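You operate a simulated robot arm through the tools that you are given. There is no shell and no other tool. Be economical: measure what you need, move in short steps, check, and stop when the job is done.

The job below is to be done with a simulated robot arm. You get a single attempt, and the scene is never put back.

## Task
Stick two labels on the waiting carton and let it roll down.
Fine: to the end of the lane; feed with the star knob, press the orange plunger, shut the gate again.

Only the result counts: the job must be done as asked and must still hold three seconds after the hand-in. Knocking over, shifting, dropping, spilling or breaking anything else fails it.

## Robot
A 7-joint arm with a two-finger parallel gripper, fixed in place. Base frame: the origin is at the foot of the arm, x ahead of it, y to its left, z up. Units: cm, degrees, N and s.
With the tool pointing down near the work surface it reaches from about 24 to 68 cm from the base axis. Its first joint turns from -66.0 to 66.0 degrees. Payload 2.4 kg.
Tool frame: the origin (TCP) lies between the finger pads and is the grasp point; the fingertips stand 3 cm ahead of it; z points along the fingers, y is the line along which they close. Largest opening 9.4 cm; finger width 2.8, thickness 1; the body of the gripper, 5 by 9.6 cm, starts 5.5 cm behind the TCP.
Orientation is told as [roll, pitch, yaw] about the base's x, y, z axes, in that order, counted from this pose: with the fingers straight down and closing along the base's y, the tool's x points along the base's -x, its y along +y and its z along -z.

## Interface
- The arm moves only by the tool move_arm. Its argument "steps" is a list of rows, each a list of 3 entries, a list of its own where there are three numbers: the shift along the base's x, y, z in units of 25 mm (1.0 is 25 mm), then the turn, a rotation vector about the base's x, y, z in units of 4 degrees (1.0 is 4 degrees), then the closure, from 0 (fully open) to 1 (shut). In form: [[[tx, ty, tz], [rx, ry, rz], grip], ...]. A call has 1 to 8 rows; each row shifts and turns the commanded pose from where the row before left it. A call with a number of a shift or a turn outside -1 to 1 is refused whole. A row lasts 0.2 s, in which the tool goes at most 5 cm and 8.6 degrees; a call with a longer step from one row to the next is refused whole, and so is a gripper value outside its range. Where a pose cannot be reached the arm comes as near as it can. A force on the tool above 70 N (or 10 N above the force at the start of the call, whichever is more), or a blocked arm, ends the call early, and 0.2 s more pass. The fingers move at their own pace (about 15.3 cm/s each) and stop on an object; they squeeze with about 40 N. The grip force told is the motor's: it shows also when the fingers shut on nothing. Time passes only in rows, and 0.2 s behind the last, so rows that do not move let the fingers close. It gives the time, the measured TCP pose, the force on the tool (base axes), the opening and the grip force at its end, in the units of the frame above (readings bear some noise).
- Cameras (640 x 400 px; columns grow to the right, rows downward): "scene" is fixed at [2.39, 45.75, 147.56]; the picture's right is [-0.88, -0.48, 0.00], its down [-0.19, 0.35, -0.92] and it looks along [0.44, -0.80, -0.40] (base axes); focal length 338 px, centre (320, 200). "wrist" rides on the gripper at [7.6, 1.4, -10.2] in the tool frame; the picture's right is [-0.18, 0.98, 0.00], its down [-0.75, -0.14, -0.64] and it looks along [-0.63, -0.12, 0.77] (tool axes); focal length 243 px, centre (320, 200).
- get_image(camera): a new picture of that camera. It takes no simulated time.
- pixel_to_xyz(camera, pixels): for up to 12 pixels [column, row] of the newest picture of that camera ("zoom" is the newest enlarged one), the place [x, y, z] in the base frame of the surface seen there, good to about 0.2 cm, but the place of the scene camera against the robot may be out by one fixed shift of up to 1.8 cm in any direction. It takes no simulated time.
- zoom(camera, box): a new picture of the part [left, top, right, bottom] of that camera's present view, enlarged. It takes no simulated time.
- hand_in(): hands the job in; it is judged then, once.

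Keep the steps short. Do not move on a guess: measure, check each grasp and each placing, and mend mistakes. In all there are 80 turns and 34 pictures (those below and enlarged ones count). Leave the gripper open and the arm clear of the work at the hand-in unless told otherwise, and finish with a single line.

The tools are called after "Emit:" as name(argument=value, ...) on one line, values as JSON. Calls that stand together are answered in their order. move_arm: Moves the arm, as the interface text tells. Its arguments: {"type":"object","properties":{"steps":{"type":"array","items":{"type":"array"}}},"required":["steps"]} The other tools are called the same way: get_image (camera) takes a picture; pixel_to_xyz (camera, pixels) gives the place of the surface under pixels of a picture; zoom (camera, box) takes an enlarged picture of a part of a camera's view; hand_in () hands the job in.

At the start:

```text
time_s: 0.0
tcp_pos: [32.48, -5.95, 133.37]
tool_rot: [0.0, 0.0, 0.0]
ft_force: [0.2, 0.5, -1.2]
gripper_width: 9.4
grasp_force: 0.0
```

scene: 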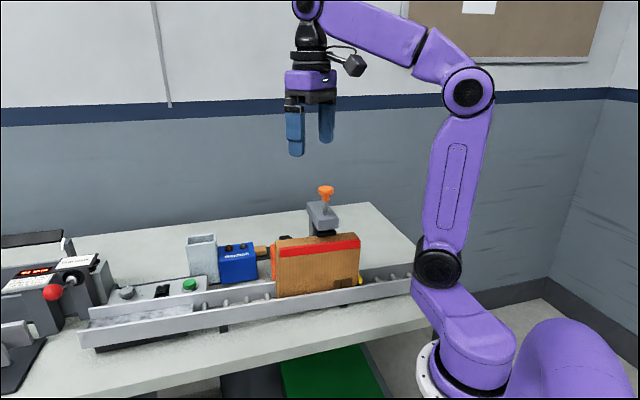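
wrist: 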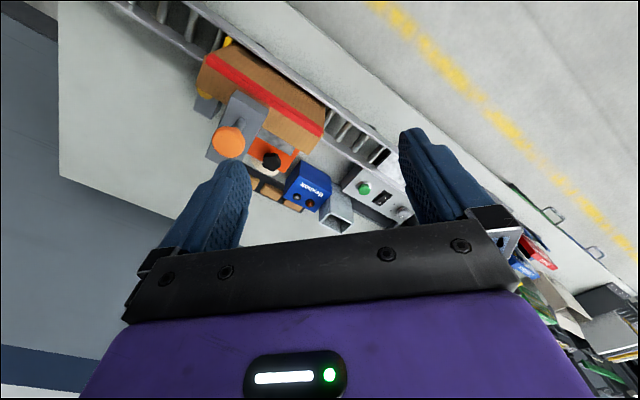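

I see a roller lane with a carton, an orange plunger over it, and a control panel left of it. I'll zoom in to identify the parts.

Emit:
zoom(camera="scene", box=[230, 170, 430, 310])

Emit:
zoom(camera="scene", box=[0, 220, 230, 370])

Emit:
zoom(camera="wrist", box=[180, 20, 440, 240])

```text
2.86 times, centred on (330, 240) of scene
```

zoom: 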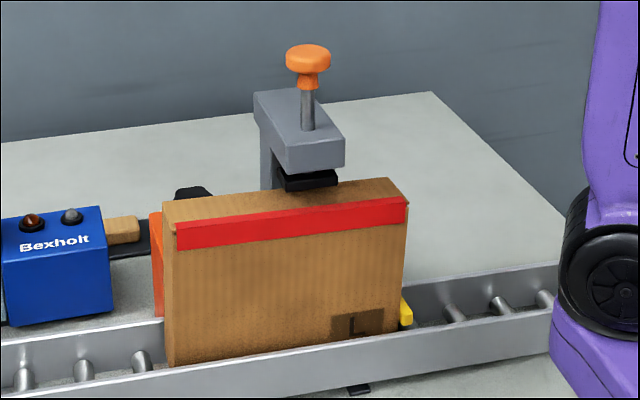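

```text
2.67 times, centred on (115, 295) of scene
```

zoom: 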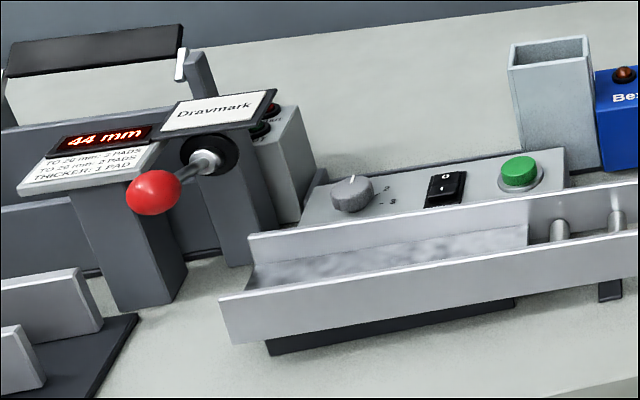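

```text
1.82 times, centred on (310, 130) of wrist
```

zoom: 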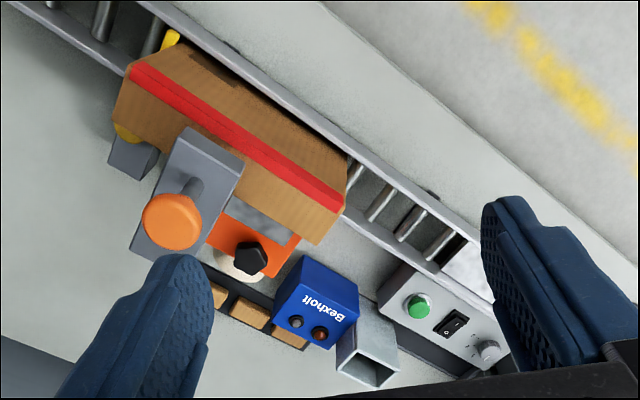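

Next I measure the main parts: carton, plunger, black knob, orange plate, lane and panel.

Emit:
get_image(camera="wrist")

Emit:
pixel_to_xyz(camera="scene", pixels=[[326, 189], [326, 205], [322, 222], [275, 245], [357, 236], [278, 295], [279, 258], [297, 239], [90, 340], [405, 290], [360, 280], [262, 251]])

Emit:
pixel_to_xyz(camera="wrist", pixels=[[229, 141], [271, 162], [268, 140], [276, 146], [228, 42], [203, 94], [265, 122], [284, 172], [321, 132], [230, 70], [210, 150], [205, 104]])

```text
28 pictures are left
```

wrist: 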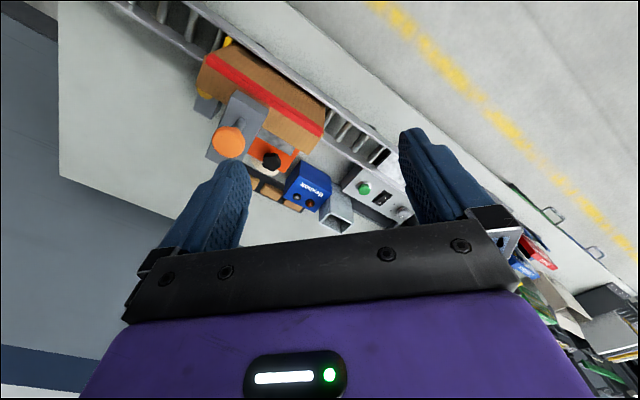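

```text
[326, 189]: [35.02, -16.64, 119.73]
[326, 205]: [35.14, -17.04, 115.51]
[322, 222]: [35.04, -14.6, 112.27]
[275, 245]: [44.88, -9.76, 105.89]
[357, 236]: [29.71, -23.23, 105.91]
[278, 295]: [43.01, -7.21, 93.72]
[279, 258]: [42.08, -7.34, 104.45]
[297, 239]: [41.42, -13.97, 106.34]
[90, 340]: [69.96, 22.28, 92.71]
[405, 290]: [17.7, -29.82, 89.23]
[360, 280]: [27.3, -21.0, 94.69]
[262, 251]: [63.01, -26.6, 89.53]
```

```text
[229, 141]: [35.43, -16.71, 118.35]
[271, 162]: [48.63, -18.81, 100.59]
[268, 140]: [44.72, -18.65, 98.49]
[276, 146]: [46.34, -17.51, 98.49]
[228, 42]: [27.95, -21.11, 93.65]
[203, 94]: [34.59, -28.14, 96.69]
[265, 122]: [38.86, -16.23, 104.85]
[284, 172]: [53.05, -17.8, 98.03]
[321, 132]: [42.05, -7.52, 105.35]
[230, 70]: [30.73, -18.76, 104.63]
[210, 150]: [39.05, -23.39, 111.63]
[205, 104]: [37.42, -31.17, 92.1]
```

The wrist view resolves finely when enlarged, so I zoom tightly on the plunger, knob and gate.

Emit:
zoom(camera="wrist", box=[190, 90, 340, 220])

Emit:
zoom(camera="scene", box=[180, 220, 300, 310])

```text
3.08 times, centred on (265, 155) of wrist
```

zoom: 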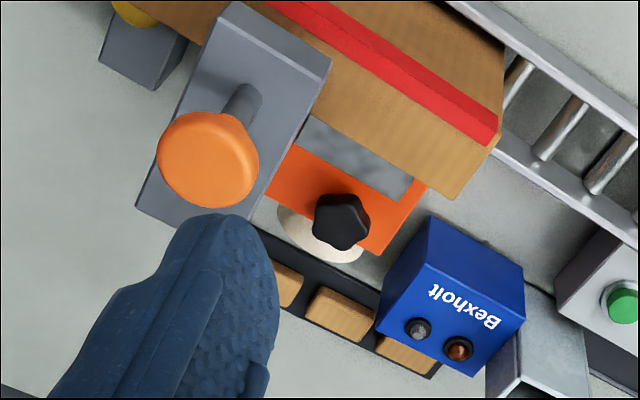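

```text
4.44 times, centred on (240, 265) of scene
```

zoom: 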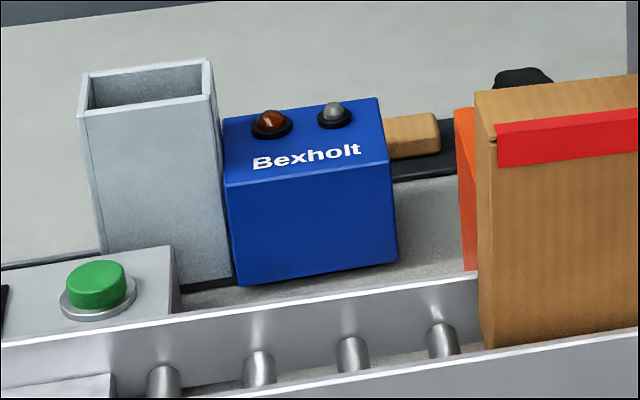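

I check lane slope and the objects around it with pixel measurements (rail tops, panel, yellow part).

Emit:
pixel_to_xyz(camera="scene", pixels=[[81, 334], [200, 309], [300, 297], [400, 280], [100, 317], [250, 286], [380, 273], [200, 300], [360, 279], [318, 234], [128, 291], [190, 285]])

Emit:
zoom(camera="wrist", box=[130, 10, 290, 110])

```text
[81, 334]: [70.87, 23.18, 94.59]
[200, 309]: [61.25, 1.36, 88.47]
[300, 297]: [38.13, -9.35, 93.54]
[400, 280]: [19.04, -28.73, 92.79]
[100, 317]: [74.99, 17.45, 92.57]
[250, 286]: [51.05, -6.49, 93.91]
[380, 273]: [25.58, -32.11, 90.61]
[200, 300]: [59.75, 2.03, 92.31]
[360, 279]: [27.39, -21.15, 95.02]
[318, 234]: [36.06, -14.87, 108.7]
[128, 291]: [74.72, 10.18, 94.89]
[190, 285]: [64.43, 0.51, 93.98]
```

```text
4.00 times, centred on (210, 60) of wrist
```

zoom: 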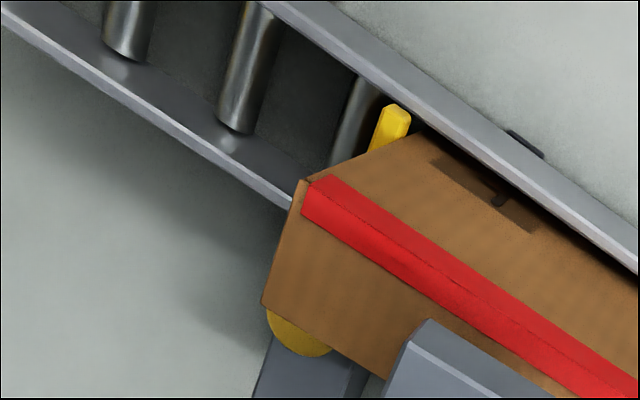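

I compare rail heights on enlarged pictures of both lane ends.

Emit:
zoom(camera="scene", box=[340, 240, 440, 310])

Emit:
pixel_to_xyz(camera="zoom", pixels=[[100, 250], [60, 290], [200, 258], [300, 242], [400, 225], [430, 220], [150, 205], [300, 175], [400, 160], [125, 245], [455, 235], [250, 235]])

```text
5.71 times, centred on (390, 275) of scene
```

zoom: 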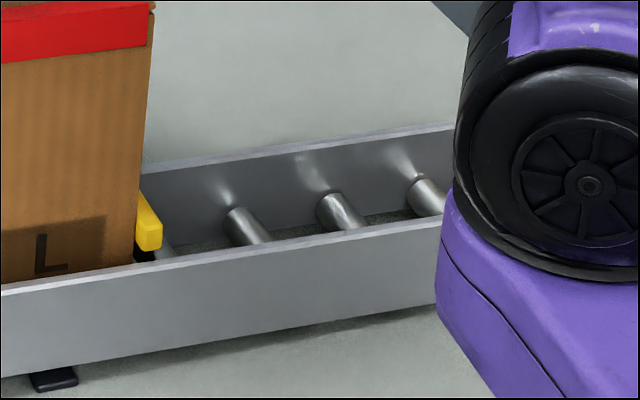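

```text
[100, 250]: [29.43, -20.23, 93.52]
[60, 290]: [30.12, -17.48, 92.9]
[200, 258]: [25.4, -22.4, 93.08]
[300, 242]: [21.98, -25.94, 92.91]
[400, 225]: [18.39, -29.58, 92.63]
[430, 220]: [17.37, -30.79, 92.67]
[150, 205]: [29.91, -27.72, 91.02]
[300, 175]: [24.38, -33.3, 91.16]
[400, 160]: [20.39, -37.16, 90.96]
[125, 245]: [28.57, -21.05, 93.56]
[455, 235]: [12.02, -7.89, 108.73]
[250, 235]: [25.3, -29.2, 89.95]
```

The rails fall toward the arm base (about 94.6 at x=71, 92.6 at x=18), so the yellow bar at the carton's base-side end is the gate. I'll move up and over toward the far side, turning 45° in line with the lane for a closer look at gate, plunger and feeder.

Emit:
move_arm(steps=[[[0.1, -0.9, 0], [0, 0, 1], 0], [[0.1, -0.9, 0], [0, 0, 1], 0], [[0.1, -0.9, 0], [0, 0, 1], 0], [[0.1, -0.9, 0], [0, 0, 1], 0], [[0.1, -0.9, 0], [0, 0, 1], 0], [[0.1, -0.9, 0], [0, 0, 1], 0], [[0.1, -0.9, 0], [0, 0, 1], 0], [[0.1, -0.9, 0], [0, 0, 1], 0]])

Emit:
move_arm(steps=[[[0, -1, -0.6], [0, 0, 1], 0], [[0, -1, -0.6], [0, 0, 1], 0], [[0, -1, -0.6], [0, 0, 1], 0], [[0, -0.6, -0.6], [0, 0, 0.25], 0]])

Emit:
get_image(camera="wrist")

```text
time_s: 1.8
tcp_pos: [34.45, -24.02, 133.36]
tool_rot: [0.0, -0.1, 32.2]
ft_force: [-0.1, 0.7, -0.6]
gripper_width: 9.42
grasp_force: 0.0
```

```text
time_s: 2.8
tcp_pos: [34.54, -33.07, 127.29]
tool_rot: [0.0, -0.1, 45.1]
ft_force: [-0.6, -0.1, 0.5]
gripper_width: 9.4
grasp_force: 0.0
```

```text
23 pictures are left
```

wrist: 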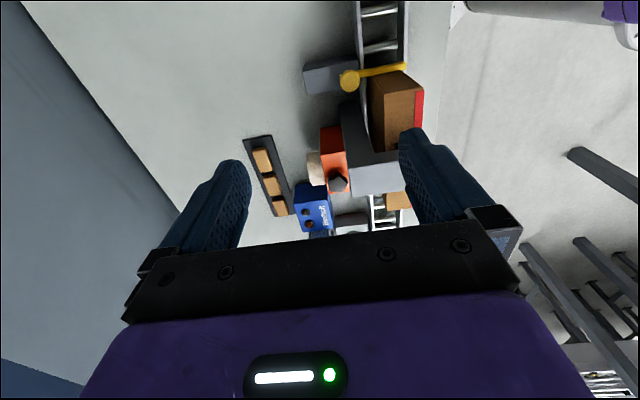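

The enlarged central part should show gate, plunger and feeder from this side.

Emit:
zoom(camera="wrist", box=[280, 30, 440, 240])

Emit:
pixel_to_xyz(camera="wrist", pixels=[[348, 80], [390, 70], [325, 76], [338, 184], [332, 150], [313, 167], [360, 125], [375, 175], [385, 85], [396, 110], [404, 67], [416, 100]])

```text
1.90 times, centred on (360, 135) of wrist
```

zoom: 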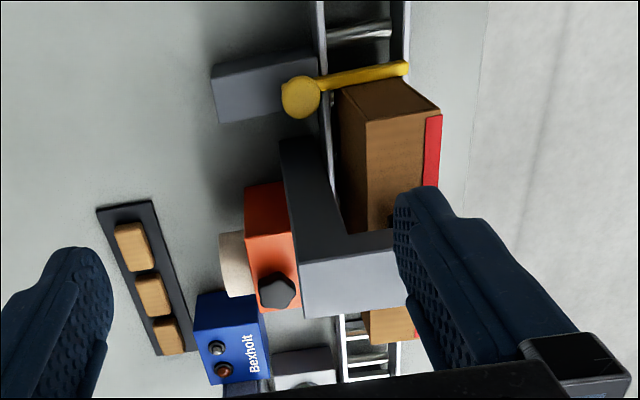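

```text
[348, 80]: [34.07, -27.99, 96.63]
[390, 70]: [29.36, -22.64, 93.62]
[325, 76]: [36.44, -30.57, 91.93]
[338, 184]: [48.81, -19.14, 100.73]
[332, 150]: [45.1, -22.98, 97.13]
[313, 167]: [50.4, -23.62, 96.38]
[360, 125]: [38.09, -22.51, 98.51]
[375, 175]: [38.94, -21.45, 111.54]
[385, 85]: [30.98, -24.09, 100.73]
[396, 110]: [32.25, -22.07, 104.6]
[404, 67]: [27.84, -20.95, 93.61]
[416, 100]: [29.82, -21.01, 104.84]
```

I see the yellow round knob at (34.1,-28.0,96.6) on a grey block with the bar across the lane. I'll lower and back off a little to view this closely.

Emit:
move_arm(steps=[[[-0.4, -0.4, -0.9], [0, 0, 0], 0], [[-0.4, -0.4, -0.9], [0, 0, 0], 0], [[-0.4, -0.4, -0.9], [0, 0, 0], 0], [[-0.4, -0.4, -0.9], [0, 0, 0], 0], [[0, 0, -0.9], [0, 0, 0], 0]])

Emit:
get_image(camera="wrist")

Emit:
zoom(camera="wrist", box=[260, 40, 440, 220])

```text
time_s: 4.0
tcp_pos: [30.61, -36.88, 115.88]
tool_rot: [0.0, 0.0, 44.9]
ft_force: [-0.3, -0.1, -0.4]
gripper_width: 9.43
grasp_force: 0.1
```

```text
21 pictures are left
```

wrist: 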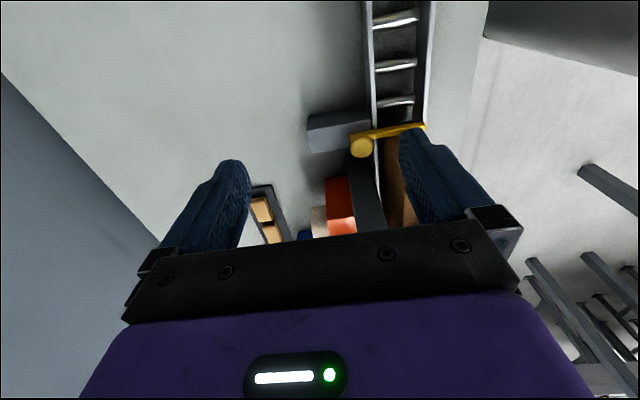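

```text
2.22 times, centred on (350, 130) of wrist
```

zoom: 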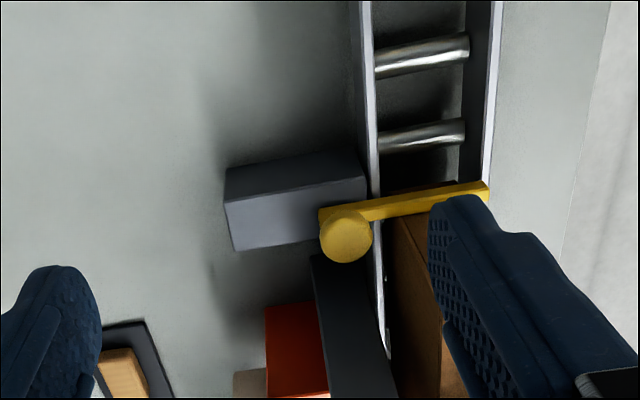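

I measure block top, bar and knob here.

Emit:
pixel_to_xyz(camera="zoom", pixels=[[245, 200], [340, 180], [270, 230], [345, 242], [345, 225], [325, 213], [375, 210], [420, 203], [480, 188], [345, 256], [356, 160], [240, 245]])

Emit:
zoom(camera="wrist", box=[300, 95, 440, 175])

```text
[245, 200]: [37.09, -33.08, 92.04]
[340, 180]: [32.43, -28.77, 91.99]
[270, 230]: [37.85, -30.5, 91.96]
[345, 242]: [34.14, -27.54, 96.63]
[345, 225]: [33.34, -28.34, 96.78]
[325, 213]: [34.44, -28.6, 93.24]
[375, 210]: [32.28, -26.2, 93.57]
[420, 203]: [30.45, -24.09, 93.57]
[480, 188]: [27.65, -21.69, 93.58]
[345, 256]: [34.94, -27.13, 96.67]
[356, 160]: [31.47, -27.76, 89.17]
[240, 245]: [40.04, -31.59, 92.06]
```

```text
4.57 times, centred on (370, 135) of wrist
```

zoom: 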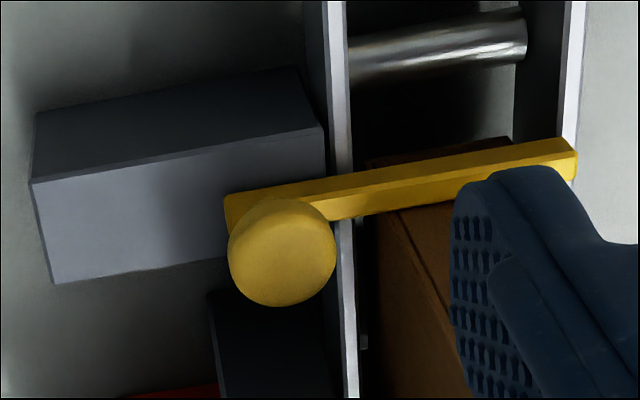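

The block (top z 92, about 8 cm long across the lane) carries the bar (top 93.6), so the gate looks like a slide pulled away from the lane by its knob. Next I look at the feeder's star knob: up first, then over.

Emit:
move_arm(steps=[[[0, 0, 0.9], [0, 0, 0], 0], [[0, 0, 0.9], [0, 0, 0], 0], [[0.9, 0.5, 0], [0, 0, 0], 0], [[0.9, 0.5, 0], [0, 0, 0], 0], [[0.9, 0.5, 0], [0, 0, 0], 0], [[0.9, 0.5, 0], [0, 0, 0], 0], [[0.9, 0.5, 0], [0, 0, 0], 0]])

Emit:
zoom(camera="wrist", box=[220, 20, 420, 230])

```text
time_s: 5.6
tcp_pos: [41.67, -30.57, 120.31]
tool_rot: [0.1, 0.0, 44.9]
ft_force: [-0.7, -0.3, 0.1]
gripper_width: 9.38
grasp_force: 0.1
```

```text
1.90 times, centred on (320, 125) of wrist
```

zoom: 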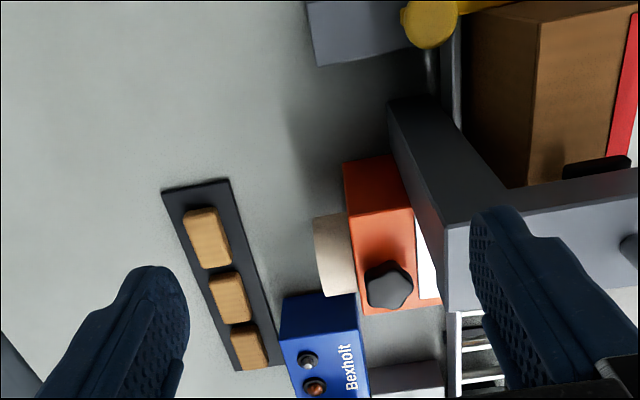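

I measure the star knob: its outline, top and the body below it.

Emit:
pixel_to_xyz(camera="zoom", pixels=[[388, 288], [368, 275], [388, 262], [412, 275], [405, 305], [372, 303], [380, 230], [360, 250], [425, 270], [415, 240], [335, 255], [600, 165]])

Emit:
zoom(camera="wrist", box=[315, 100, 375, 190])

```text
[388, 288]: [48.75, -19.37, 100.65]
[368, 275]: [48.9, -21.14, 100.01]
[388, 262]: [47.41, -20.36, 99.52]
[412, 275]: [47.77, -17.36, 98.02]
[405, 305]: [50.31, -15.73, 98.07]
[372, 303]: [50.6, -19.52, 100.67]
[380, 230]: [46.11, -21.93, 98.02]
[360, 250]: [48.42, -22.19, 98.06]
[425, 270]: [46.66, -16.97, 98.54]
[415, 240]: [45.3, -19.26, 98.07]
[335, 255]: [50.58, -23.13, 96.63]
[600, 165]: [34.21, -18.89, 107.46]
```

```text
4.44 times, centred on (345, 145) of wrist
```

zoom: 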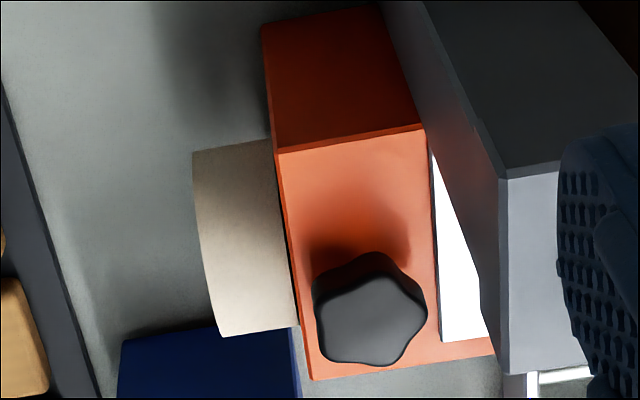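

I measure the bracket head and the blue box, which limit the room around the knob.

Emit:
pixel_to_xyz(camera="zoom", pixels=[[508, 180], [510, 365], [498, 180], [425, 10], [497, 330], [460, 335], [445, 340], [296, 335], [290, 390], [200, 340], [545, 200], [425, 135]])

Emit:
pixel_to_xyz(camera="wrist", pixels=[[315, 195], [300, 215], [345, 200], [330, 220], [360, 165], [372, 180], [400, 124], [385, 122]])

```text
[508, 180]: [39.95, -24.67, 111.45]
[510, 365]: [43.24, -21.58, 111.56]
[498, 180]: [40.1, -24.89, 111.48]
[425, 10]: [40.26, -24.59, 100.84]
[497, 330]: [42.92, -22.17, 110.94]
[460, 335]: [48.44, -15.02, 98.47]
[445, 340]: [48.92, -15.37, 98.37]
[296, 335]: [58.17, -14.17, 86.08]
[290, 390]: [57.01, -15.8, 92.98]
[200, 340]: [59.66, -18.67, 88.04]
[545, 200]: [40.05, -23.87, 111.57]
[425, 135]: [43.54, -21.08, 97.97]
```

```text
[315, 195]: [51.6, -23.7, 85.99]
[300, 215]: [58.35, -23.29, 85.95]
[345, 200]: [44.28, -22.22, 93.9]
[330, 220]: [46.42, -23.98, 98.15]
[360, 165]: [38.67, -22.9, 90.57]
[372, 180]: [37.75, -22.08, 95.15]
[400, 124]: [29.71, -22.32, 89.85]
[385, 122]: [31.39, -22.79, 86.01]
```

Geometry: the knob's centre is about (48.75,-19.3), top 100.65, body top 98.0; bracket edge 5.5 cm away. At yaw near 45° the wrist camera would be over the bracket, so I turn to about yaw -35° high above, moving over the knob.

Emit:
move_arm(steps=[[[0.35, 0.55, 0], [0, 0, -1], 0.35], [[0.35, 0.55, 0], [0, 0, -1], 0.35], [[0.35, 0.55, 0], [0, 0, -1], 0.35], [[0.35, 0.55, 0], [0, 0, -1], 0.35], [[0.35, 0.55, 0], [0, 0, -1], 0.35], [[0.35, 0.55, 0], [0, 0, -1], 0.35], [[0.35, 0.6, 0], [0, 0, -1], 0.35], [[0.35, 0.6, 0], [0, 0, -1], 0.35]])

Emit:
move_arm(steps=[[[0, 0, 0], [0, 0, -1], 0.35], [[0, 0, 0], [0, 0, -1], 0.35], [[0, 0, 0], [0, 0, -1], 0.35], [[0, 0, 0], [0, 0, -1], 0.35], [[0, 0, 0], [0, 0, -1], 0.35], [[0, 0, 0], [0, 0, -1], 0.35], [[0, 0, 0], [0, 0, -1], 0.35], [[0, 0, 0], [0, 0, -1], 0.35]])

Emit:
move_arm(steps=[[[0, 0, 0], [0, 0, -1], 0.35], [[0, 0, 0], [0, 0, -1], 0.35], [[0, 0, 0], [0, 0, -1], 0.35], [[0, 0, 0], [0, 0, -1], 0.35]])

Emit:
get_image(camera="wrist")

```text
time_s: 7.4
tcp_pos: [48.85, -19.49, 120.5]
tool_rot: [0.0, -0.1, 12.9]
ft_force: [-0.4, -0.9, 0.0]
gripper_width: 6.1
grasp_force: 0.0
```

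```text
time_s: 9.2
tcp_pos: [48.85, -19.41, 120.66]
tool_rot: [0.0, 0.0, -19.1]
ft_force: [-0.8, 0.0, -0.1]
gripper_width: 6.1
grasp_force: 0.0
```

```text
time_s: 10.2
tcp_pos: [48.75, -19.43, 120.74]
tool_rot: [0.0, 0.0, -35.1]
ft_force: [-0.5, -0.3, 0.1]
gripper_width: 6.12
grasp_force: 0.1
```

```text
16 pictures are left
```

wrist: 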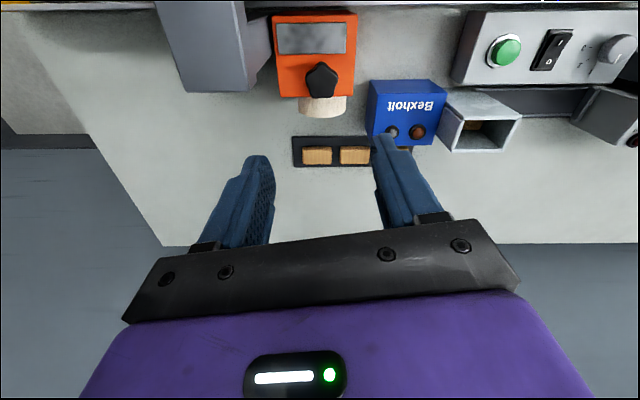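

The feeder now shows from above: grey window at (310,38), knob at (321,80). I verify the knob centre and blue box height from here.

Emit:
zoom(camera="wrist", box=[260, 0, 380, 120])

Emit:
pixel_to_xyz(camera="wrist", pixels=[[321, 75], [322, 82], [310, 80], [334, 80], [321, 65], [321, 90], [385, 110], [375, 83], [310, 38], [280, 30], [350, 90], [470, 125]])

```text
3.33 times, centred on (320, 60) of wrist
```

zoom: 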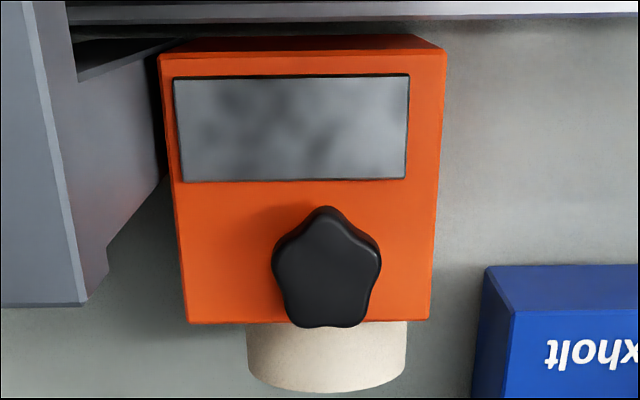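

```text
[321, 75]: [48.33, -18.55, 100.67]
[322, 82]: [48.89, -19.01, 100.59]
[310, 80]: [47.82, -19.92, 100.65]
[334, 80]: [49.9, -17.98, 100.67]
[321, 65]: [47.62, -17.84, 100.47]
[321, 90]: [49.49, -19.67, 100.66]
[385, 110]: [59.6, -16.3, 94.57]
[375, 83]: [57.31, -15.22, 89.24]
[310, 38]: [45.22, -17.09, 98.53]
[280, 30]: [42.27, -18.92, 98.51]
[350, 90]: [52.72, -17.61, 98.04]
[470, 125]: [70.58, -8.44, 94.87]
```

Knob centre comes out near (48.8,-19.05), top 100.65; surroundings are clear. I centre and descend to TCP z≈101.4, still open at 6.1 cm.

Emit:
move_arm(steps=[[[0, 0.15, -0.96], [0, 0, 0], 0.35], [[0, 0, -1], [0, 0, 0], 0.35], [[0, 0, -1], [0, 0, 0], 0.35], [[0, 0, -1], [0, 0, 0], 0.35], [[0, 0, -1], [0, 0, 0], 0.35], [[0, 0, -1], [0, 0, 0], 0.35], [[0, 0, -0.8], [0, 0, 0], 0.35]])

```text
time_s: 11.8
tcp_pos: [48.9, -19.13, 103.68]
tool_rot: [0.0, 0.0, -35.0]
ft_force: [-0.2, 0.0, 0.3]
gripper_width: 6.11
grasp_force: 0.0
```

Clear so far. I lower the last 2.2 cm and close on the knob.

Emit:
move_arm(steps=[[[0, 0, -0.5], [0, 0, 0], 0.35], [[-0.03, 0, -0.37], [0, 0, 0], 0.35], [[0, 0, 0], [0, 0, 0], 0.6], [[0, 0, 0], [0, 0, 0], 1], [[0, 0, 0], [0, 0, 0], 1]])

Emit:
zoom(camera="scene", box=[230, 170, 390, 290])

```text
time_s: 13.0
tcp_pos: [48.7, -19.04, 101.46]
tool_rot: [-0.1, 0.0, -35.0]
ft_force: [-3.3, -3.2, -0.7]
gripper_width: 3.56
grasp_force: 45.1
```

```text
3.33 times, centred on (310, 230) of scene
```

zoom: 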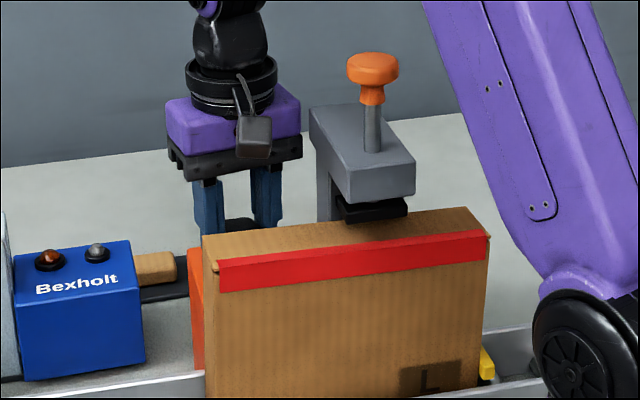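

The knob is gripped (3.56 cm, 45 N). I try turning it clockwise by 32°, watching force and position.

Emit:
move_arm(steps=[[[0, 0, 0], [0, 0, -1], 1], [[0, 0, 0], [0, 0, -1], 1], [[0, 0, 0], [0, 0, -1], 1], [[0, 0, 0], [0, 0, -1], 1], [[0, 0, 0], [0, 0, -1], 1], [[0, 0, 0], [0, 0, -1], 1], [[0, 0, 0], [0, 0, -1], 1], [[0, 0, 0], [0, 0, -1], 1]])

Emit:
get_image(camera="wrist")

```text
time_s: 14.8
tcp_pos: [48.73, -19.01, 101.56]
tool_rot: [0.1, 0.0, -67.1]
ft_force: [7.7, 3.4, -6.4]
gripper_width: 3.56
grasp_force: 45.1
```

```text
13 pictures are left
```

wrist: 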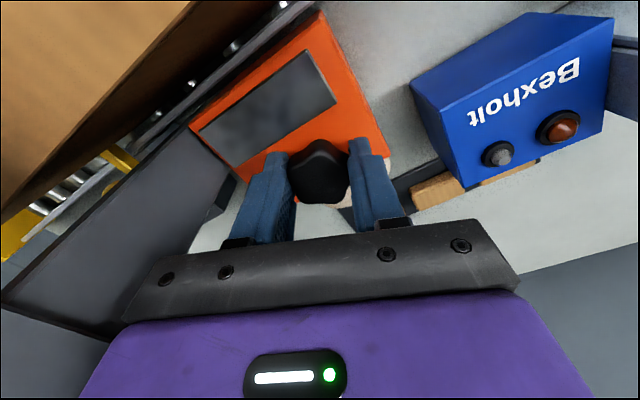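

The width stayed 3.56 while turning, so the knob follows clockwise. I go on another 32° and look at the window.

Emit:
move_arm(steps=[[[0, 0, 0], [0, 0, -1], 1], [[0, 0, 0], [0, 0, -1], 1], [[0, 0, 0], [0, 0, -1], 1], [[0, 0, 0], [0, 0, -1], 1], [[0, 0, 0], [0, 0, -1], 1], [[0, 0, 0], [0, 0, -1], 1], [[0, 0, 0], [0, 0, -1], 1], [[0, 0, 0], [0, 0, -1], 1]])

Emit:
get_image(camera="wrist")

```text
time_s: 16.6
tcp_pos: [48.9, -18.91, 101.57]
tool_rot: [0.2, 0.0, -98.9]
ft_force: [28.7, 11.9, -2.0]
gripper_width: 3.55
grasp_force: 44.9
```

```text
12 pictures are left
```

wrist: 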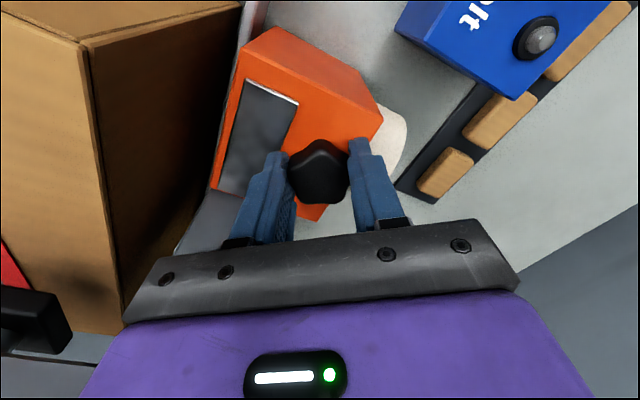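

Side force rose to about 31 N (my grip is slightly off the axis), and a white line appears at the window's end (270,92). I zoom on it.

Emit:
zoom(camera="wrist", box=[200, 60, 340, 220])

```text
2.50 times, centred on (270, 140) of wrist
```

zoom: 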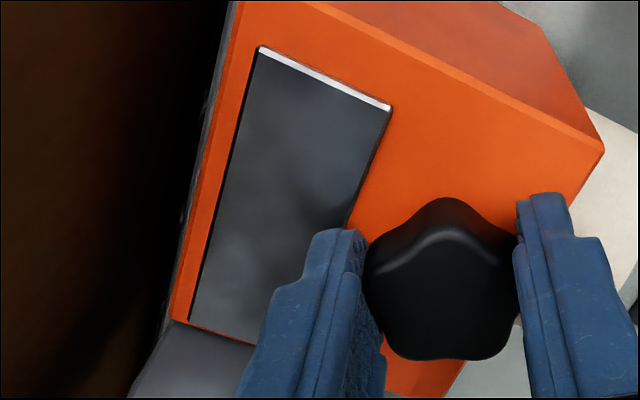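

The white line is just the plate's edge. I ease the sideways load toward the true axis, and check the pad in the scene view for a fed label.

Emit:
move_arm(steps=[[[0.1, -0.06, 0], [0, 0, 0], 1], [[0, 0, 0], [0, 0, 0], 1]])

Emit:
zoom(camera="scene", box=[270, 190, 370, 260])

```text
time_s: 17.2
tcp_pos: [49.09, -18.9, 101.49]
tool_rot: [-0.1, 0.0, -99.0]
ft_force: [11.0, 19.3, 7.2]
gripper_width: 3.57
grasp_force: 44.8
```

```text
5.71 times, centred on (320, 225) of scene
```

zoom: 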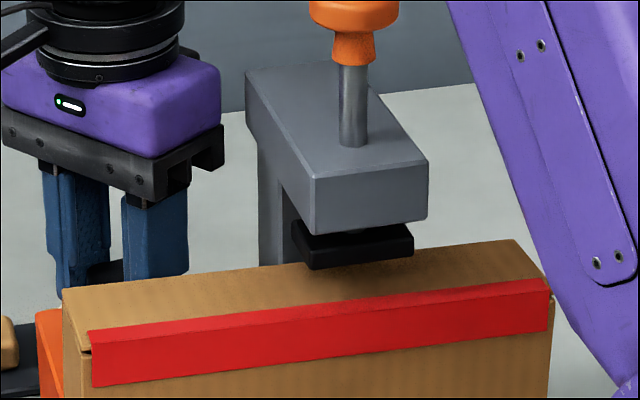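

No label visible under the pad yet. I turn on by another 28° (total about 92°), easing the load in +x+y.

Emit:
move_arm(steps=[[[0.03, 0.06, 0], [0, 0, -1], 1], [[0, 0, 0], [0, 0, -1], 1], [[0, 0, 0], [0, 0, -1], 1], [[0, 0, 0], [0, 0, -1], 1], [[0, 0, 0], [0, 0, -1], 1], [[0, 0, 0], [0, 0, -1], 1], [[0, 0, 0], [0, 0, -1], 1]])

Emit:
get_image(camera="wrist")

```text
time_s: 18.8
tcp_pos: [49.11, -19.16, 101.48]
tool_rot: [0.1, 0.0, -127.1]
ft_force: [16.0, 11.7, -4.0]
gripper_width: 3.54
grasp_force: 45.6
```

```text
9 pictures are left
```

wrist: 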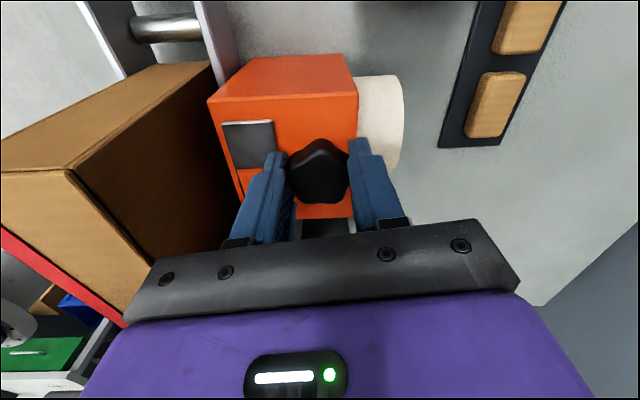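

The silver window now seems shorter (ends at (237,168)), maybe a sign of feeding. I zoom on it.

Emit:
zoom(camera="wrist", box=[200, 80, 330, 240])

Emit:
pixel_to_xyz(camera="wrist", pixels=[[225, 124], [271, 122], [238, 166], [262, 166], [250, 145], [244, 180], [250, 190], [222, 104], [350, 97], [330, 225], [250, 218], [35, 85]])

```text
2.50 times, centred on (265, 160) of wrist
```

zoom: 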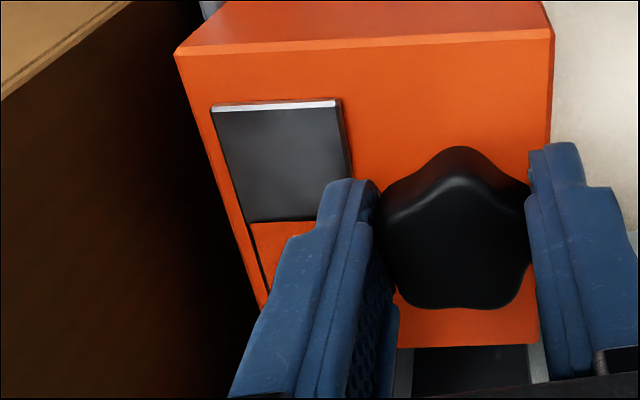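

```text
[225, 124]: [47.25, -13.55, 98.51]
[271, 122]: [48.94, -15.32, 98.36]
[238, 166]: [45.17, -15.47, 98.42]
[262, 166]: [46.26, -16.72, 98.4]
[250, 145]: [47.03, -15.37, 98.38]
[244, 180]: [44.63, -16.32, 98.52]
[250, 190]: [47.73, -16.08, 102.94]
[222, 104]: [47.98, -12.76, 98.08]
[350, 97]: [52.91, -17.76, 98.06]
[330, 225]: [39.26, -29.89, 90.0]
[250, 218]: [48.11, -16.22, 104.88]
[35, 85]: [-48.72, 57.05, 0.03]
```

Part of the window has turned orange, inside the frame: likely an indicator. I open the fingers, rise and look at the whole window.

Emit:
move_arm(steps=[[[0, 0, 0], [0, 0, 0], 0.35], [[0, 0, 0], [0, 0, 0], 0.35], [[0, 0, 0.8], [0, 0, 0], 0.35], [[0, 0, 1], [0, 0, 0], 0.35], [[0, 0, 1], [0, 0, 0.5], 0.35], [[0, 0, 1], [0, 0, 1], 0.35], [[0, 0, 1], [0, 0, 1], 0.35], [[0, 0, 1], [0, 0, 1], 0.35]])

Emit:
zoom(camera="wrist", box=[200, 20, 360, 180])

```text
time_s: 20.6
tcp_pos: [49.06, -18.99, 115.8]
tool_rot: [0.0, 0.0, -113.0]
ft_force: [0.5, -0.5, 0.2]
gripper_width: 6.12
grasp_force: 0.1
```

```text
2.50 times, centred on (280, 100) of wrist
```

zoom: 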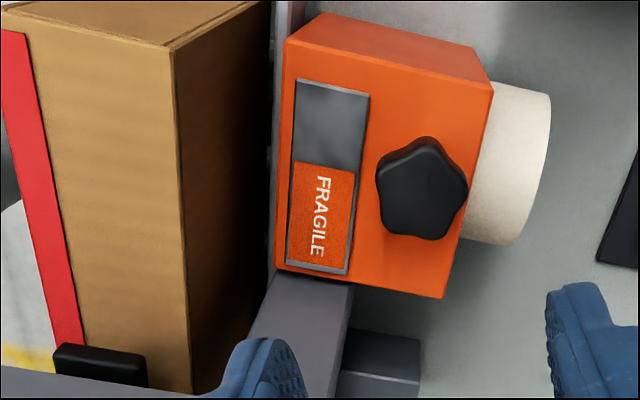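

A FRAGILE label lies fed on the plate. One feed is about 70–90°. Now I rise, close the fingers and go above the plunger cap at (35.4,-16.7,118.4).

Emit:
move_arm(steps=[[[0, 0, 1], [0, 0, 1], 0.35], [[0, 0, 1], [0, 0, 1], 0.6], [[0, 0, 1], [0, 0, 1], 1], [[-0.9, 0.15, 1], [0, 0, 1], 1], [[-1, 0.15, 0.4], [0, 0, 1], 1], [[-1, 0.15, 0], [0, 0, 1], 1], [[-1, 0.15, 0], [0, 0, 1], 1], [[-1, 0.2, 0], [0, 0, 1], 1]])

Emit:
move_arm(steps=[[[-0.56, 0.12, 0], [0, 0, 1], 1], [[0, 0, 0], [0, 0, 1], 1], [[0, 0, 0], [0, 0, 1], 1], [[0, 0, 0], [0, 0, 1], 1], [[0, 0, 0], [0, 0, 1], 1], [[0, 0, 0], [0, 0, 1], 1], [[0, 0, 0], [0, 0, 1], 1], [[0, 0, -0.8], [0, 0, 1], 1]])

```text
time_s: 22.4
tcp_pos: [36.71, -17.06, 126.81]
tool_rot: [0.1, 0.0, -80.9]
ft_force: [-0.5, 0.0, -0.4]
gripper_width: 0.01
grasp_force: 32.6
```

```text
time_s: 24.2
tcp_pos: [35.57, -16.8, 125.12]
tool_rot: [0.0, 0.1, -48.9]
ft_force: [-0.6, 0.1, -0.5]
gripper_width: 0.0
grasp_force: 33.1
```

Shut fingers are above the cap at tips z 122.1. I descend to touch.

Emit:
move_arm(steps=[[[-0.05, 0, -0.7], [0, 0, 0], 1], [[0, 0, -0.5], [0, 0, 0], 1], [[0, 0, -0.3], [0, 0, 0], 1], [[0, 0, -0.2], [0, 0, 0], 1]])

Emit:
move_arm(steps=[[[0, 0, -0.2], [0, 0, 0], 1], [[0, 0, -0.2], [0, 0, 0], 1], [[0, 0, -0.2], [0, 0, 0], 1]])

```text
time_s: 25.2
tcp_pos: [35.24, -16.83, 120.85]
tool_rot: [0.0, -0.1, -49.1]
ft_force: [-0.3, -0.7, 1.8]
gripper_width: 0.02
grasp_force: 33.3
```

```text
time_s: 26.0
tcp_pos: [35.31, -16.68, 119.49]
tool_rot: [0.1, -0.4, -49.0]
ft_force: [-8.5, 5.1, 38.9]
gripper_width: 0.0
grasp_force: 32.3
```

The cap is going down with 39 N. I press on in small steps to bottom.

Emit:
move_arm(steps=[[[0, 0, -0.15], [0, 0, 0], 1], [[0, 0, -0.15], [0, 0, 0], 1]])

```text
time_s: 26.4
tcp_pos: [35.36, -16.82, 119.48]
tool_rot: [0.1, -0.8, -49.0]
ft_force: [-6.2, 3.0, 17.7]
gripper_width: 0.0
grasp_force: 33.2
stopped in row 2: the force on the tool passed its limit (the readings are from after the stop); the commanded pose is now the measured one
```

The plunger bottomed (limit reached at z≈119.4). I rise and check whether the label left the plate and is on the carton.

Emit:
move_arm(steps=[[[0, 0, 0.5], [0, 0.1, 0], 1], [[0, 0, 1], [0, 0, 0], 1], [[0, 0, 1], [0, 0, 0], 1], [[1, -0.2, 0], [0, 0, 0], 0.35], [[1, -0.2, 0], [0, 0, 0], 0.35], [[1, -0.2, 0], [0, 0, 0], 0.35], [[1, -0.2, 0], [0, 0, 0], 0.35], [[1, -0.2, 0], [0, 0, 0], 0.35]])

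Emit:
get_image(camera="wrist")

```text
time_s: 28.2
tcp_pos: [48.01, -19.13, 125.46]
tool_rot: [-0.1, -0.4, -49.0]
ft_force: [-0.7, -0.5, 1.2]
gripper_width: 6.11
grasp_force: 0.1
```

```text
6 pictures are left
```

wrist: 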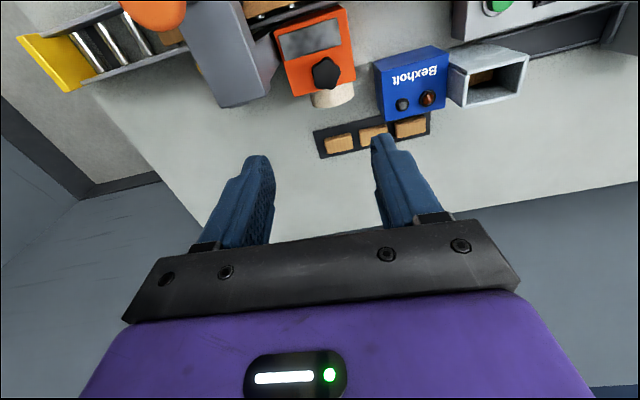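

The plate is empty again, so the first label was applied. Second feed: centre over the knob axis (48.95,-19.15), turn back to yaw ≈ -37°, and descend open.

Emit:
move_arm(steps=[[[0.38, 0, -1], [0, 0.1, 1], 0.35], [[0, 0, -1], [0, 0, 1], 0.35], [[0, 0, -1], [0, 0, 1], 0.35], [[0, 0, -1], [0, 0, 0], 0.35], [[0, 0, -1], [0, 0, 0], 0.35], [[0, 0, -1], [0, 0, 0], 0.35], [[0, 0, -1], [0, 0, 0], 0.35], [[0, 0, -1], [0, 0, 0], 0.35]])

```text
time_s: 30.0
tcp_pos: [48.93, -19.38, 105.42]
tool_rot: [-0.4, -0.1, -37.0]
ft_force: [0.3, 0.3, 0.7]
gripper_width: 6.1
grasp_force: 0.0
```

I correct y by +0.2 cm, lower to 101.45 and close.

Emit:
move_arm(steps=[[[0, 0.08, -0.8], [0.1, 0, 0], 0.35], [[0, 0, -0.77], [0, 0, 0], 0.35], [[0, 0, 0], [0, 0, 0], 0.6], [[0, 0, 0], [0, 0, 0], 1], [[0, 0, 0], [0, 0, 0], 1]])

```text
time_s: 31.2
tcp_pos: [48.83, -19.25, 101.61]
tool_rot: [-0.1, 0.1, -37.0]
ft_force: [-4.4, -3.4, -3.4]
gripper_width: 3.59
grasp_force: 45.3
```

The knob is gripped (3.59 cm). I turn clockwise 92° in three calls.

Emit:
move_arm(steps=[[[0, 0, 0], [0, 0, -1], 1], [[0, 0, 0], [0, 0, -1], 1], [[0, 0, 0], [0, 0, -1], 1], [[0, 0, 0], [0, 0, -1], 1], [[0, 0, 0], [0, 0, -1], 1], [[0, 0, 0], [0, 0, -1], 1], [[0, 0, 0], [0, 0, -1], 1], [[0, 0, 0], [0, 0, -1], 1]])

Emit:
move_arm(steps=[[[0, 0, 0], [0, 0, -1], 1], [[0, 0, 0], [0, 0, -1], 1], [[0, 0, 0], [0, 0, -1], 1], [[0, 0, 0], [0, 0, -1], 1], [[0, 0, 0], [0, 0, -1], 1], [[0, 0, 0], [0, 0, -1], 1], [[0, 0, 0], [0, 0, -1], 1], [[0, 0, 0], [0, 0, -1], 1]])

Emit:
move_arm(steps=[[[0, 0, 0], [0, 0, -1], 1], [[0, 0, 0], [0, 0, -1], 1], [[0, 0, 0], [0, 0, -1], 1], [[0, 0, 0], [0, 0, -1], 1], [[0, 0, 0], [0, 0, -1], 1], [[0, 0, 0], [0, 0, -1], 1], [[0, 0, 0], [0, 0, -1], 1]])

```text
time_s: 33.0
tcp_pos: [48.89, -19.24, 101.66]
tool_rot: [0.0, -0.1, -69.1]
ft_force: [14.4, -11.7, -25.2]
gripper_width: 3.55
grasp_force: 44.7
```

```text
time_s: 34.8
tcp_pos: [49.01, -19.2, 101.59]
tool_rot: [0.1, 0.1, -101.1]
ft_force: [9.1, -13.5, -28.9]
gripper_width: 3.56
grasp_force: 45.0
```

```text
time_s: 36.4
tcp_pos: [48.94, -19.23, 101.62]
tool_rot: [0.1, 0.1, -129.1]
ft_force: [14.0, -15.1, -27.7]
gripper_width: 3.57
grasp_force: 45.2
```

Turned 92°. I open, rise as before and look at the plate.

Emit:
move_arm(steps=[[[0, 0, 0], [0, 0, 0], 0.35], [[0, 0, 0], [0, 0, 0], 0.35], [[0, 0, 0.8], [0, 0, 0], 0.35], [[0, 0, 1], [0, 0, 0], 0.35], [[0, 0, 1], [0, 0, 1], 0.35], [[0, 0, 1], [0, 0, 1], 0.35], [[0, 0, 1], [0, 0, 1], 0.35], [[0, 0, 1], [0, 0, 1], 0.35]])

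Emit:
get_image(camera="wrist")

```text
time_s: 38.2
tcp_pos: [48.83, -19.07, 116.3]
tool_rot: [0.0, 0.2, -112.8]
ft_force: [0.4, 0.1, -0.9]
gripper_width: 6.11
grasp_force: 0.0
```

```text
5 pictures are left
```

wrist: 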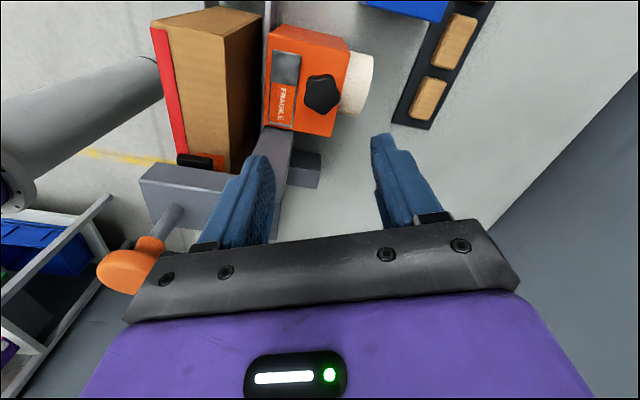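

The second FRAGILE label is fed, and the first is visible on the carton at (205,160). Now back over the plunger, as before.

Emit:
move_arm(steps=[[[0, 0, 1], [0, 0, 1], 0.35], [[0, 0, 1], [0, 0, 1], 0.6], [[0, 0, 1], [0, 0, 1], 1], [[-0.87, 0.15, 0.8], [0, 0, 1], 1], [[-1, 0.15, 0], [0, 0, 1], 1], [[-1, 0.15, 0], [0, 0, 1], 1], [[-1, 0.15, 0], [0, 0, 1], 1], [[-1, 0.2, 0], [0, 0, 1], 1]])

Emit:
move_arm(steps=[[[-0.48, 0.12, 0], [0, 0, 1], 1], [[0, 0, 0], [0, 0, 1], 1], [[0, 0, 0], [0, 0, 1], 1], [[0, 0, 0], [0, 0, 1], 1], [[0, 0, -0.3], [0, 0, 1], 1], [[0, 0, -0.4], [0, 0, 1], 1], [[0, 0, -0.5], [0, 0, 1], 1], [[0, 0, -0.5], [0, 0, 1], 1]])

```text
time_s: 40.0
tcp_pos: [36.61, -16.99, 125.76]
tool_rot: [-0.1, 0.1, -80.8]
ft_force: [-0.3, 0.6, 0.2]
gripper_width: 0.0
grasp_force: 32.8
```

```text
time_s: 41.8
tcp_pos: [35.44, -16.81, 121.52]
tool_rot: [-0.1, 0.1, -49.0]
ft_force: [0.0, 0.3, 0.1]
gripper_width: 0.0
grasp_force: 33.0
```

Just above the cap. I press down until it bottoms.

Emit:
move_arm(steps=[[[0, 0, -0.2], [0, 0, 0], 1], [[0, 0, -0.2], [0, 0, 0], 1], [[0, 0, -0.2], [0, 0, 0], 1], [[0, 0, -0.2], [0, 0, 0], 1], [[0, 0, -0.12], [0, 0, 0], 1], [[0, 0, -0.12], [0, 0, 0], 1], [[0, 0, -0.12], [0, 0, 0], 1], [[0, 0, -0.12], [0, 0, 0], 1]])

```text
time_s: 43.2
tcp_pos: [35.52, -16.79, 119.44]
tool_rot: [0.2, -0.8, -48.9]
ft_force: [-6.1, 3.5, 17.0]
gripper_width: 0.0
grasp_force: 32.8
stopped in row 7: the force on the tool passed its limit (the readings are from after the stop); the commanded pose is now the measured one
```

Bottomed at the same height as before. I rise, level the tool, and turn toward yaw ≈ 100° while going over toward the gate.

Emit:
move_arm(steps=[[[0, 0, 0.6], [0, 0.2, 0], 1], [[0, 0, 1], [0, 0, 1], 1], [[0, 0, 0.9], [0, 0, 1], 1], [[0, -0.6, 0], [0, 0, 1], 0.5], [[0, -0.6, 0], [0, 0, 1], 0.5], [[0, -0.6, 0], [0, 0, 1], 0.5], [[0, -0.6, 0], [0, 0, 1], 0.5], [[0, -0.6, 0], [0, 0, 1], 0.5]])

Emit:
move_arm(steps=[[[0, -0.6, 0], [0, 0, 1], 0.5], [[0, -0.6, 0], [0, 0, 1], 0.5], [[0, 0, 0], [0, 0, 1], 0.5], [[0, 0, 0], [0, 0, 1], 0.5], [[0, 0, 0], [0, 0, 1], 0.5], [[0, 0, 0], [0, 0, 1], 0.5], [[0, 0, 0], [0, 0, 1], 0.5], [[0, 0, 0], [0, 0, 1], 0.5]])

Emit:
move_arm(steps=[[[0, 0, 0], [0, 0, 1], 0.5], [[0, 0, 0], [0, 0, 1], 0.5], [[0, 0, 0], [0, 0, 1], 0.5], [[0, 0, 0], [0, 0, 1], 0.5], [[0, 0, 0], [0, 0, 1], 0.5], [[0, 0, 0], [0, 0, 1], 0.5], [[0, 0, 0], [0, 0, 1], 0.5], [[0, 0, 0], [0, 0, 1], 0.5]])

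Emit:
move_arm(steps=[[[0, 0, 0], [0, 0, 1], 0.5], [[0, 0, 0], [0, 0, 1], 0.5], [[0, 0, 0], [0, 0, 1], 0.5], [[0, 0, 0], [0, 0, 1], 0.5], [[0, 0, 0], [0, 0, 1], 0.5], [[0, 0, 0], [0, 0, 1], 0.5], [[0, 0, 0], [0, 0, 1], 0.5], [[0, 0, 0], [0, 0, 1], 0.5]])

```text
time_s: 45.0
tcp_pos: [35.58, -24.41, 125.6]
tool_rot: [-0.5, -0.2, -20.9]
ft_force: [0.6, 0.7, -0.5]
gripper_width: 4.71
grasp_force: 0.1
```

```text
time_s: 46.9
tcp_pos: [35.51, -27.37, 125.65]
tool_rot: [-0.5, -0.3, 11.0]
ft_force: [-0.4, 0.0, 0.0]
gripper_width: 4.68
grasp_force: 0.0
```

```text
time_s: 48.6
tcp_pos: [35.56, -27.3, 125.75]
tool_rot: [-0.5, -0.2, 43.1]
ft_force: [0.5, 0.3, -0.4]
gripper_width: 4.71
grasp_force: 0.0
```

```text
time_s: 50.5
tcp_pos: [35.5, -27.3, 125.53]
tool_rot: [-0.5, -0.2, 75.1]
ft_force: [-0.1, -0.9, 1.0]
gripper_width: 4.69
grasp_force: 0.1
```

Continuing to yaw ≈ 103°, and centring on the gate knob at about (33.9,-27.8), dia ≈ 3.2 cm, then start descending.

Emit:
move_arm(steps=[[[-0.32, -0.1, 0], [0.12, 0.05, 1], 0.38], [[-0.32, -0.1, 0], [0, 0, 1], 0.38], [[0, 0, -0.5], [0, 0, 1], 0.38], [[0, 0, -1], [0, 0, 1], 0.38], [[0, 0, -1], [0, 0, 1], 0.38], [[0, 0, -1], [0, 0, 1], 0.38], [[0, 0, -1], [0, 0, 1], 0.38], [[0, 0, -1], [0, 0, 0], 0.38]])

Emit:
get_image(camera="wrist")

```text
time_s: 52.2
tcp_pos: [33.85, -27.83, 111.8]
tool_rot: [-0.2, -0.5, 103.0]
ft_force: [0.1, 0.0, -0.6]
gripper_width: 5.84
grasp_force: 0.0
```

```text
4 pictures are left
```

wrist: 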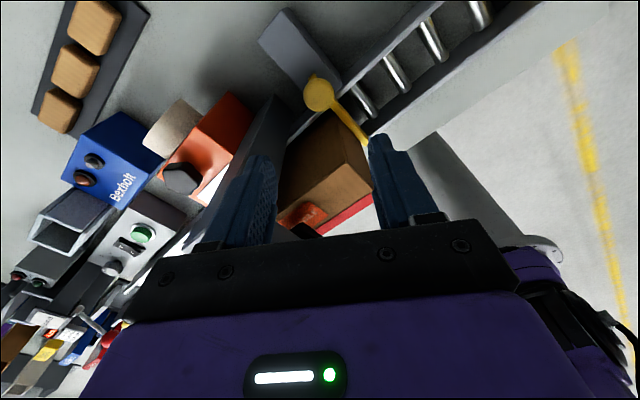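

The knob (319,94) lies between the fingers. I verify its centre and the carton's faces, and inspect the labels on the carton top by measuring.

Emit:
pixel_to_xyz(camera="wrist", pixels=[[319, 94], [308, 94], [330, 94], [319, 81], [319, 106], [345, 116], [364, 141], [305, 160], [300, 208], [345, 165], [335, 125], [318, 206]])

Emit:
zoom(camera="wrist", box=[250, 120, 400, 250])

```text
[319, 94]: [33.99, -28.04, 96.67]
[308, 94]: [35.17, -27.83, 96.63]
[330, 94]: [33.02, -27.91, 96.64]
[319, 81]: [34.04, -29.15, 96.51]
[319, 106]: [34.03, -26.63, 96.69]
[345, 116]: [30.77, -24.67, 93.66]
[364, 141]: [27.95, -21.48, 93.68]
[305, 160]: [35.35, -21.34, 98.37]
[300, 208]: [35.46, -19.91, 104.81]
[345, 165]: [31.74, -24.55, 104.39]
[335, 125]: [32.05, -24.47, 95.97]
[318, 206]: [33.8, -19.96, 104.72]
```

```text
3.08 times, centred on (325, 185) of wrist
```

zoom: 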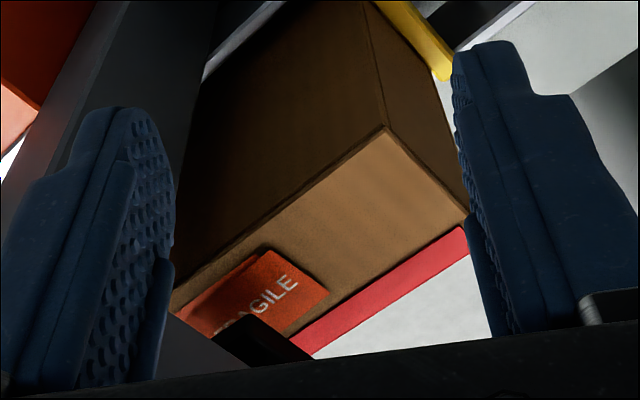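

Two stacked labels show on the carton top. Knob centre (34.05,-27.9), carton corner (31.7,-24.55,104.4): the gripper body clears it. I descend to TCP z≈97.5 and close.

Emit:
move_arm(steps=[[[0.07, -0.02, -1], [0, 0, 0], 0.38], [[0, 0, -1], [0, 0, 0], 0.38], [[0, 0, -1], [0, 0, 0], 0.38], [[0, 0, -1], [0, 0, 0], 0.38], [[0, 0, -1], [0, 0, 0], 0.38], [[0, 0, -0.72], [0, 0, 0], 0.38], [[0, 0, 0], [0, 0, 0], 1], [[0, 0, 0], [0, 0, 0], 1]])

```text
time_s: 54.0
tcp_pos: [34.21, -28.18, 97.93]
tool_rot: [-0.5, -0.1, 102.9]
ft_force: [-11.5, -17.2, 65.0]
gripper_width: 3.13
grasp_force: 45.0
```

There is a 65 N upward load, so a fingertip is pressing on something. I raise slightly to relieve it.

Emit:
move_arm(steps=[[[0, 0, 0.15], [0, 0, 0], 1], [[0, 0, 0.1], [0, 0, 0], 1]])

```text
time_s: 54.6
tcp_pos: [34.08, -27.96, 98.11]
tool_rot: [-0.1, -0.6, 103.2]
ft_force: [-2.1, -23.1, -6.9]
gripper_width: 3.16
grasp_force: 44.8
```

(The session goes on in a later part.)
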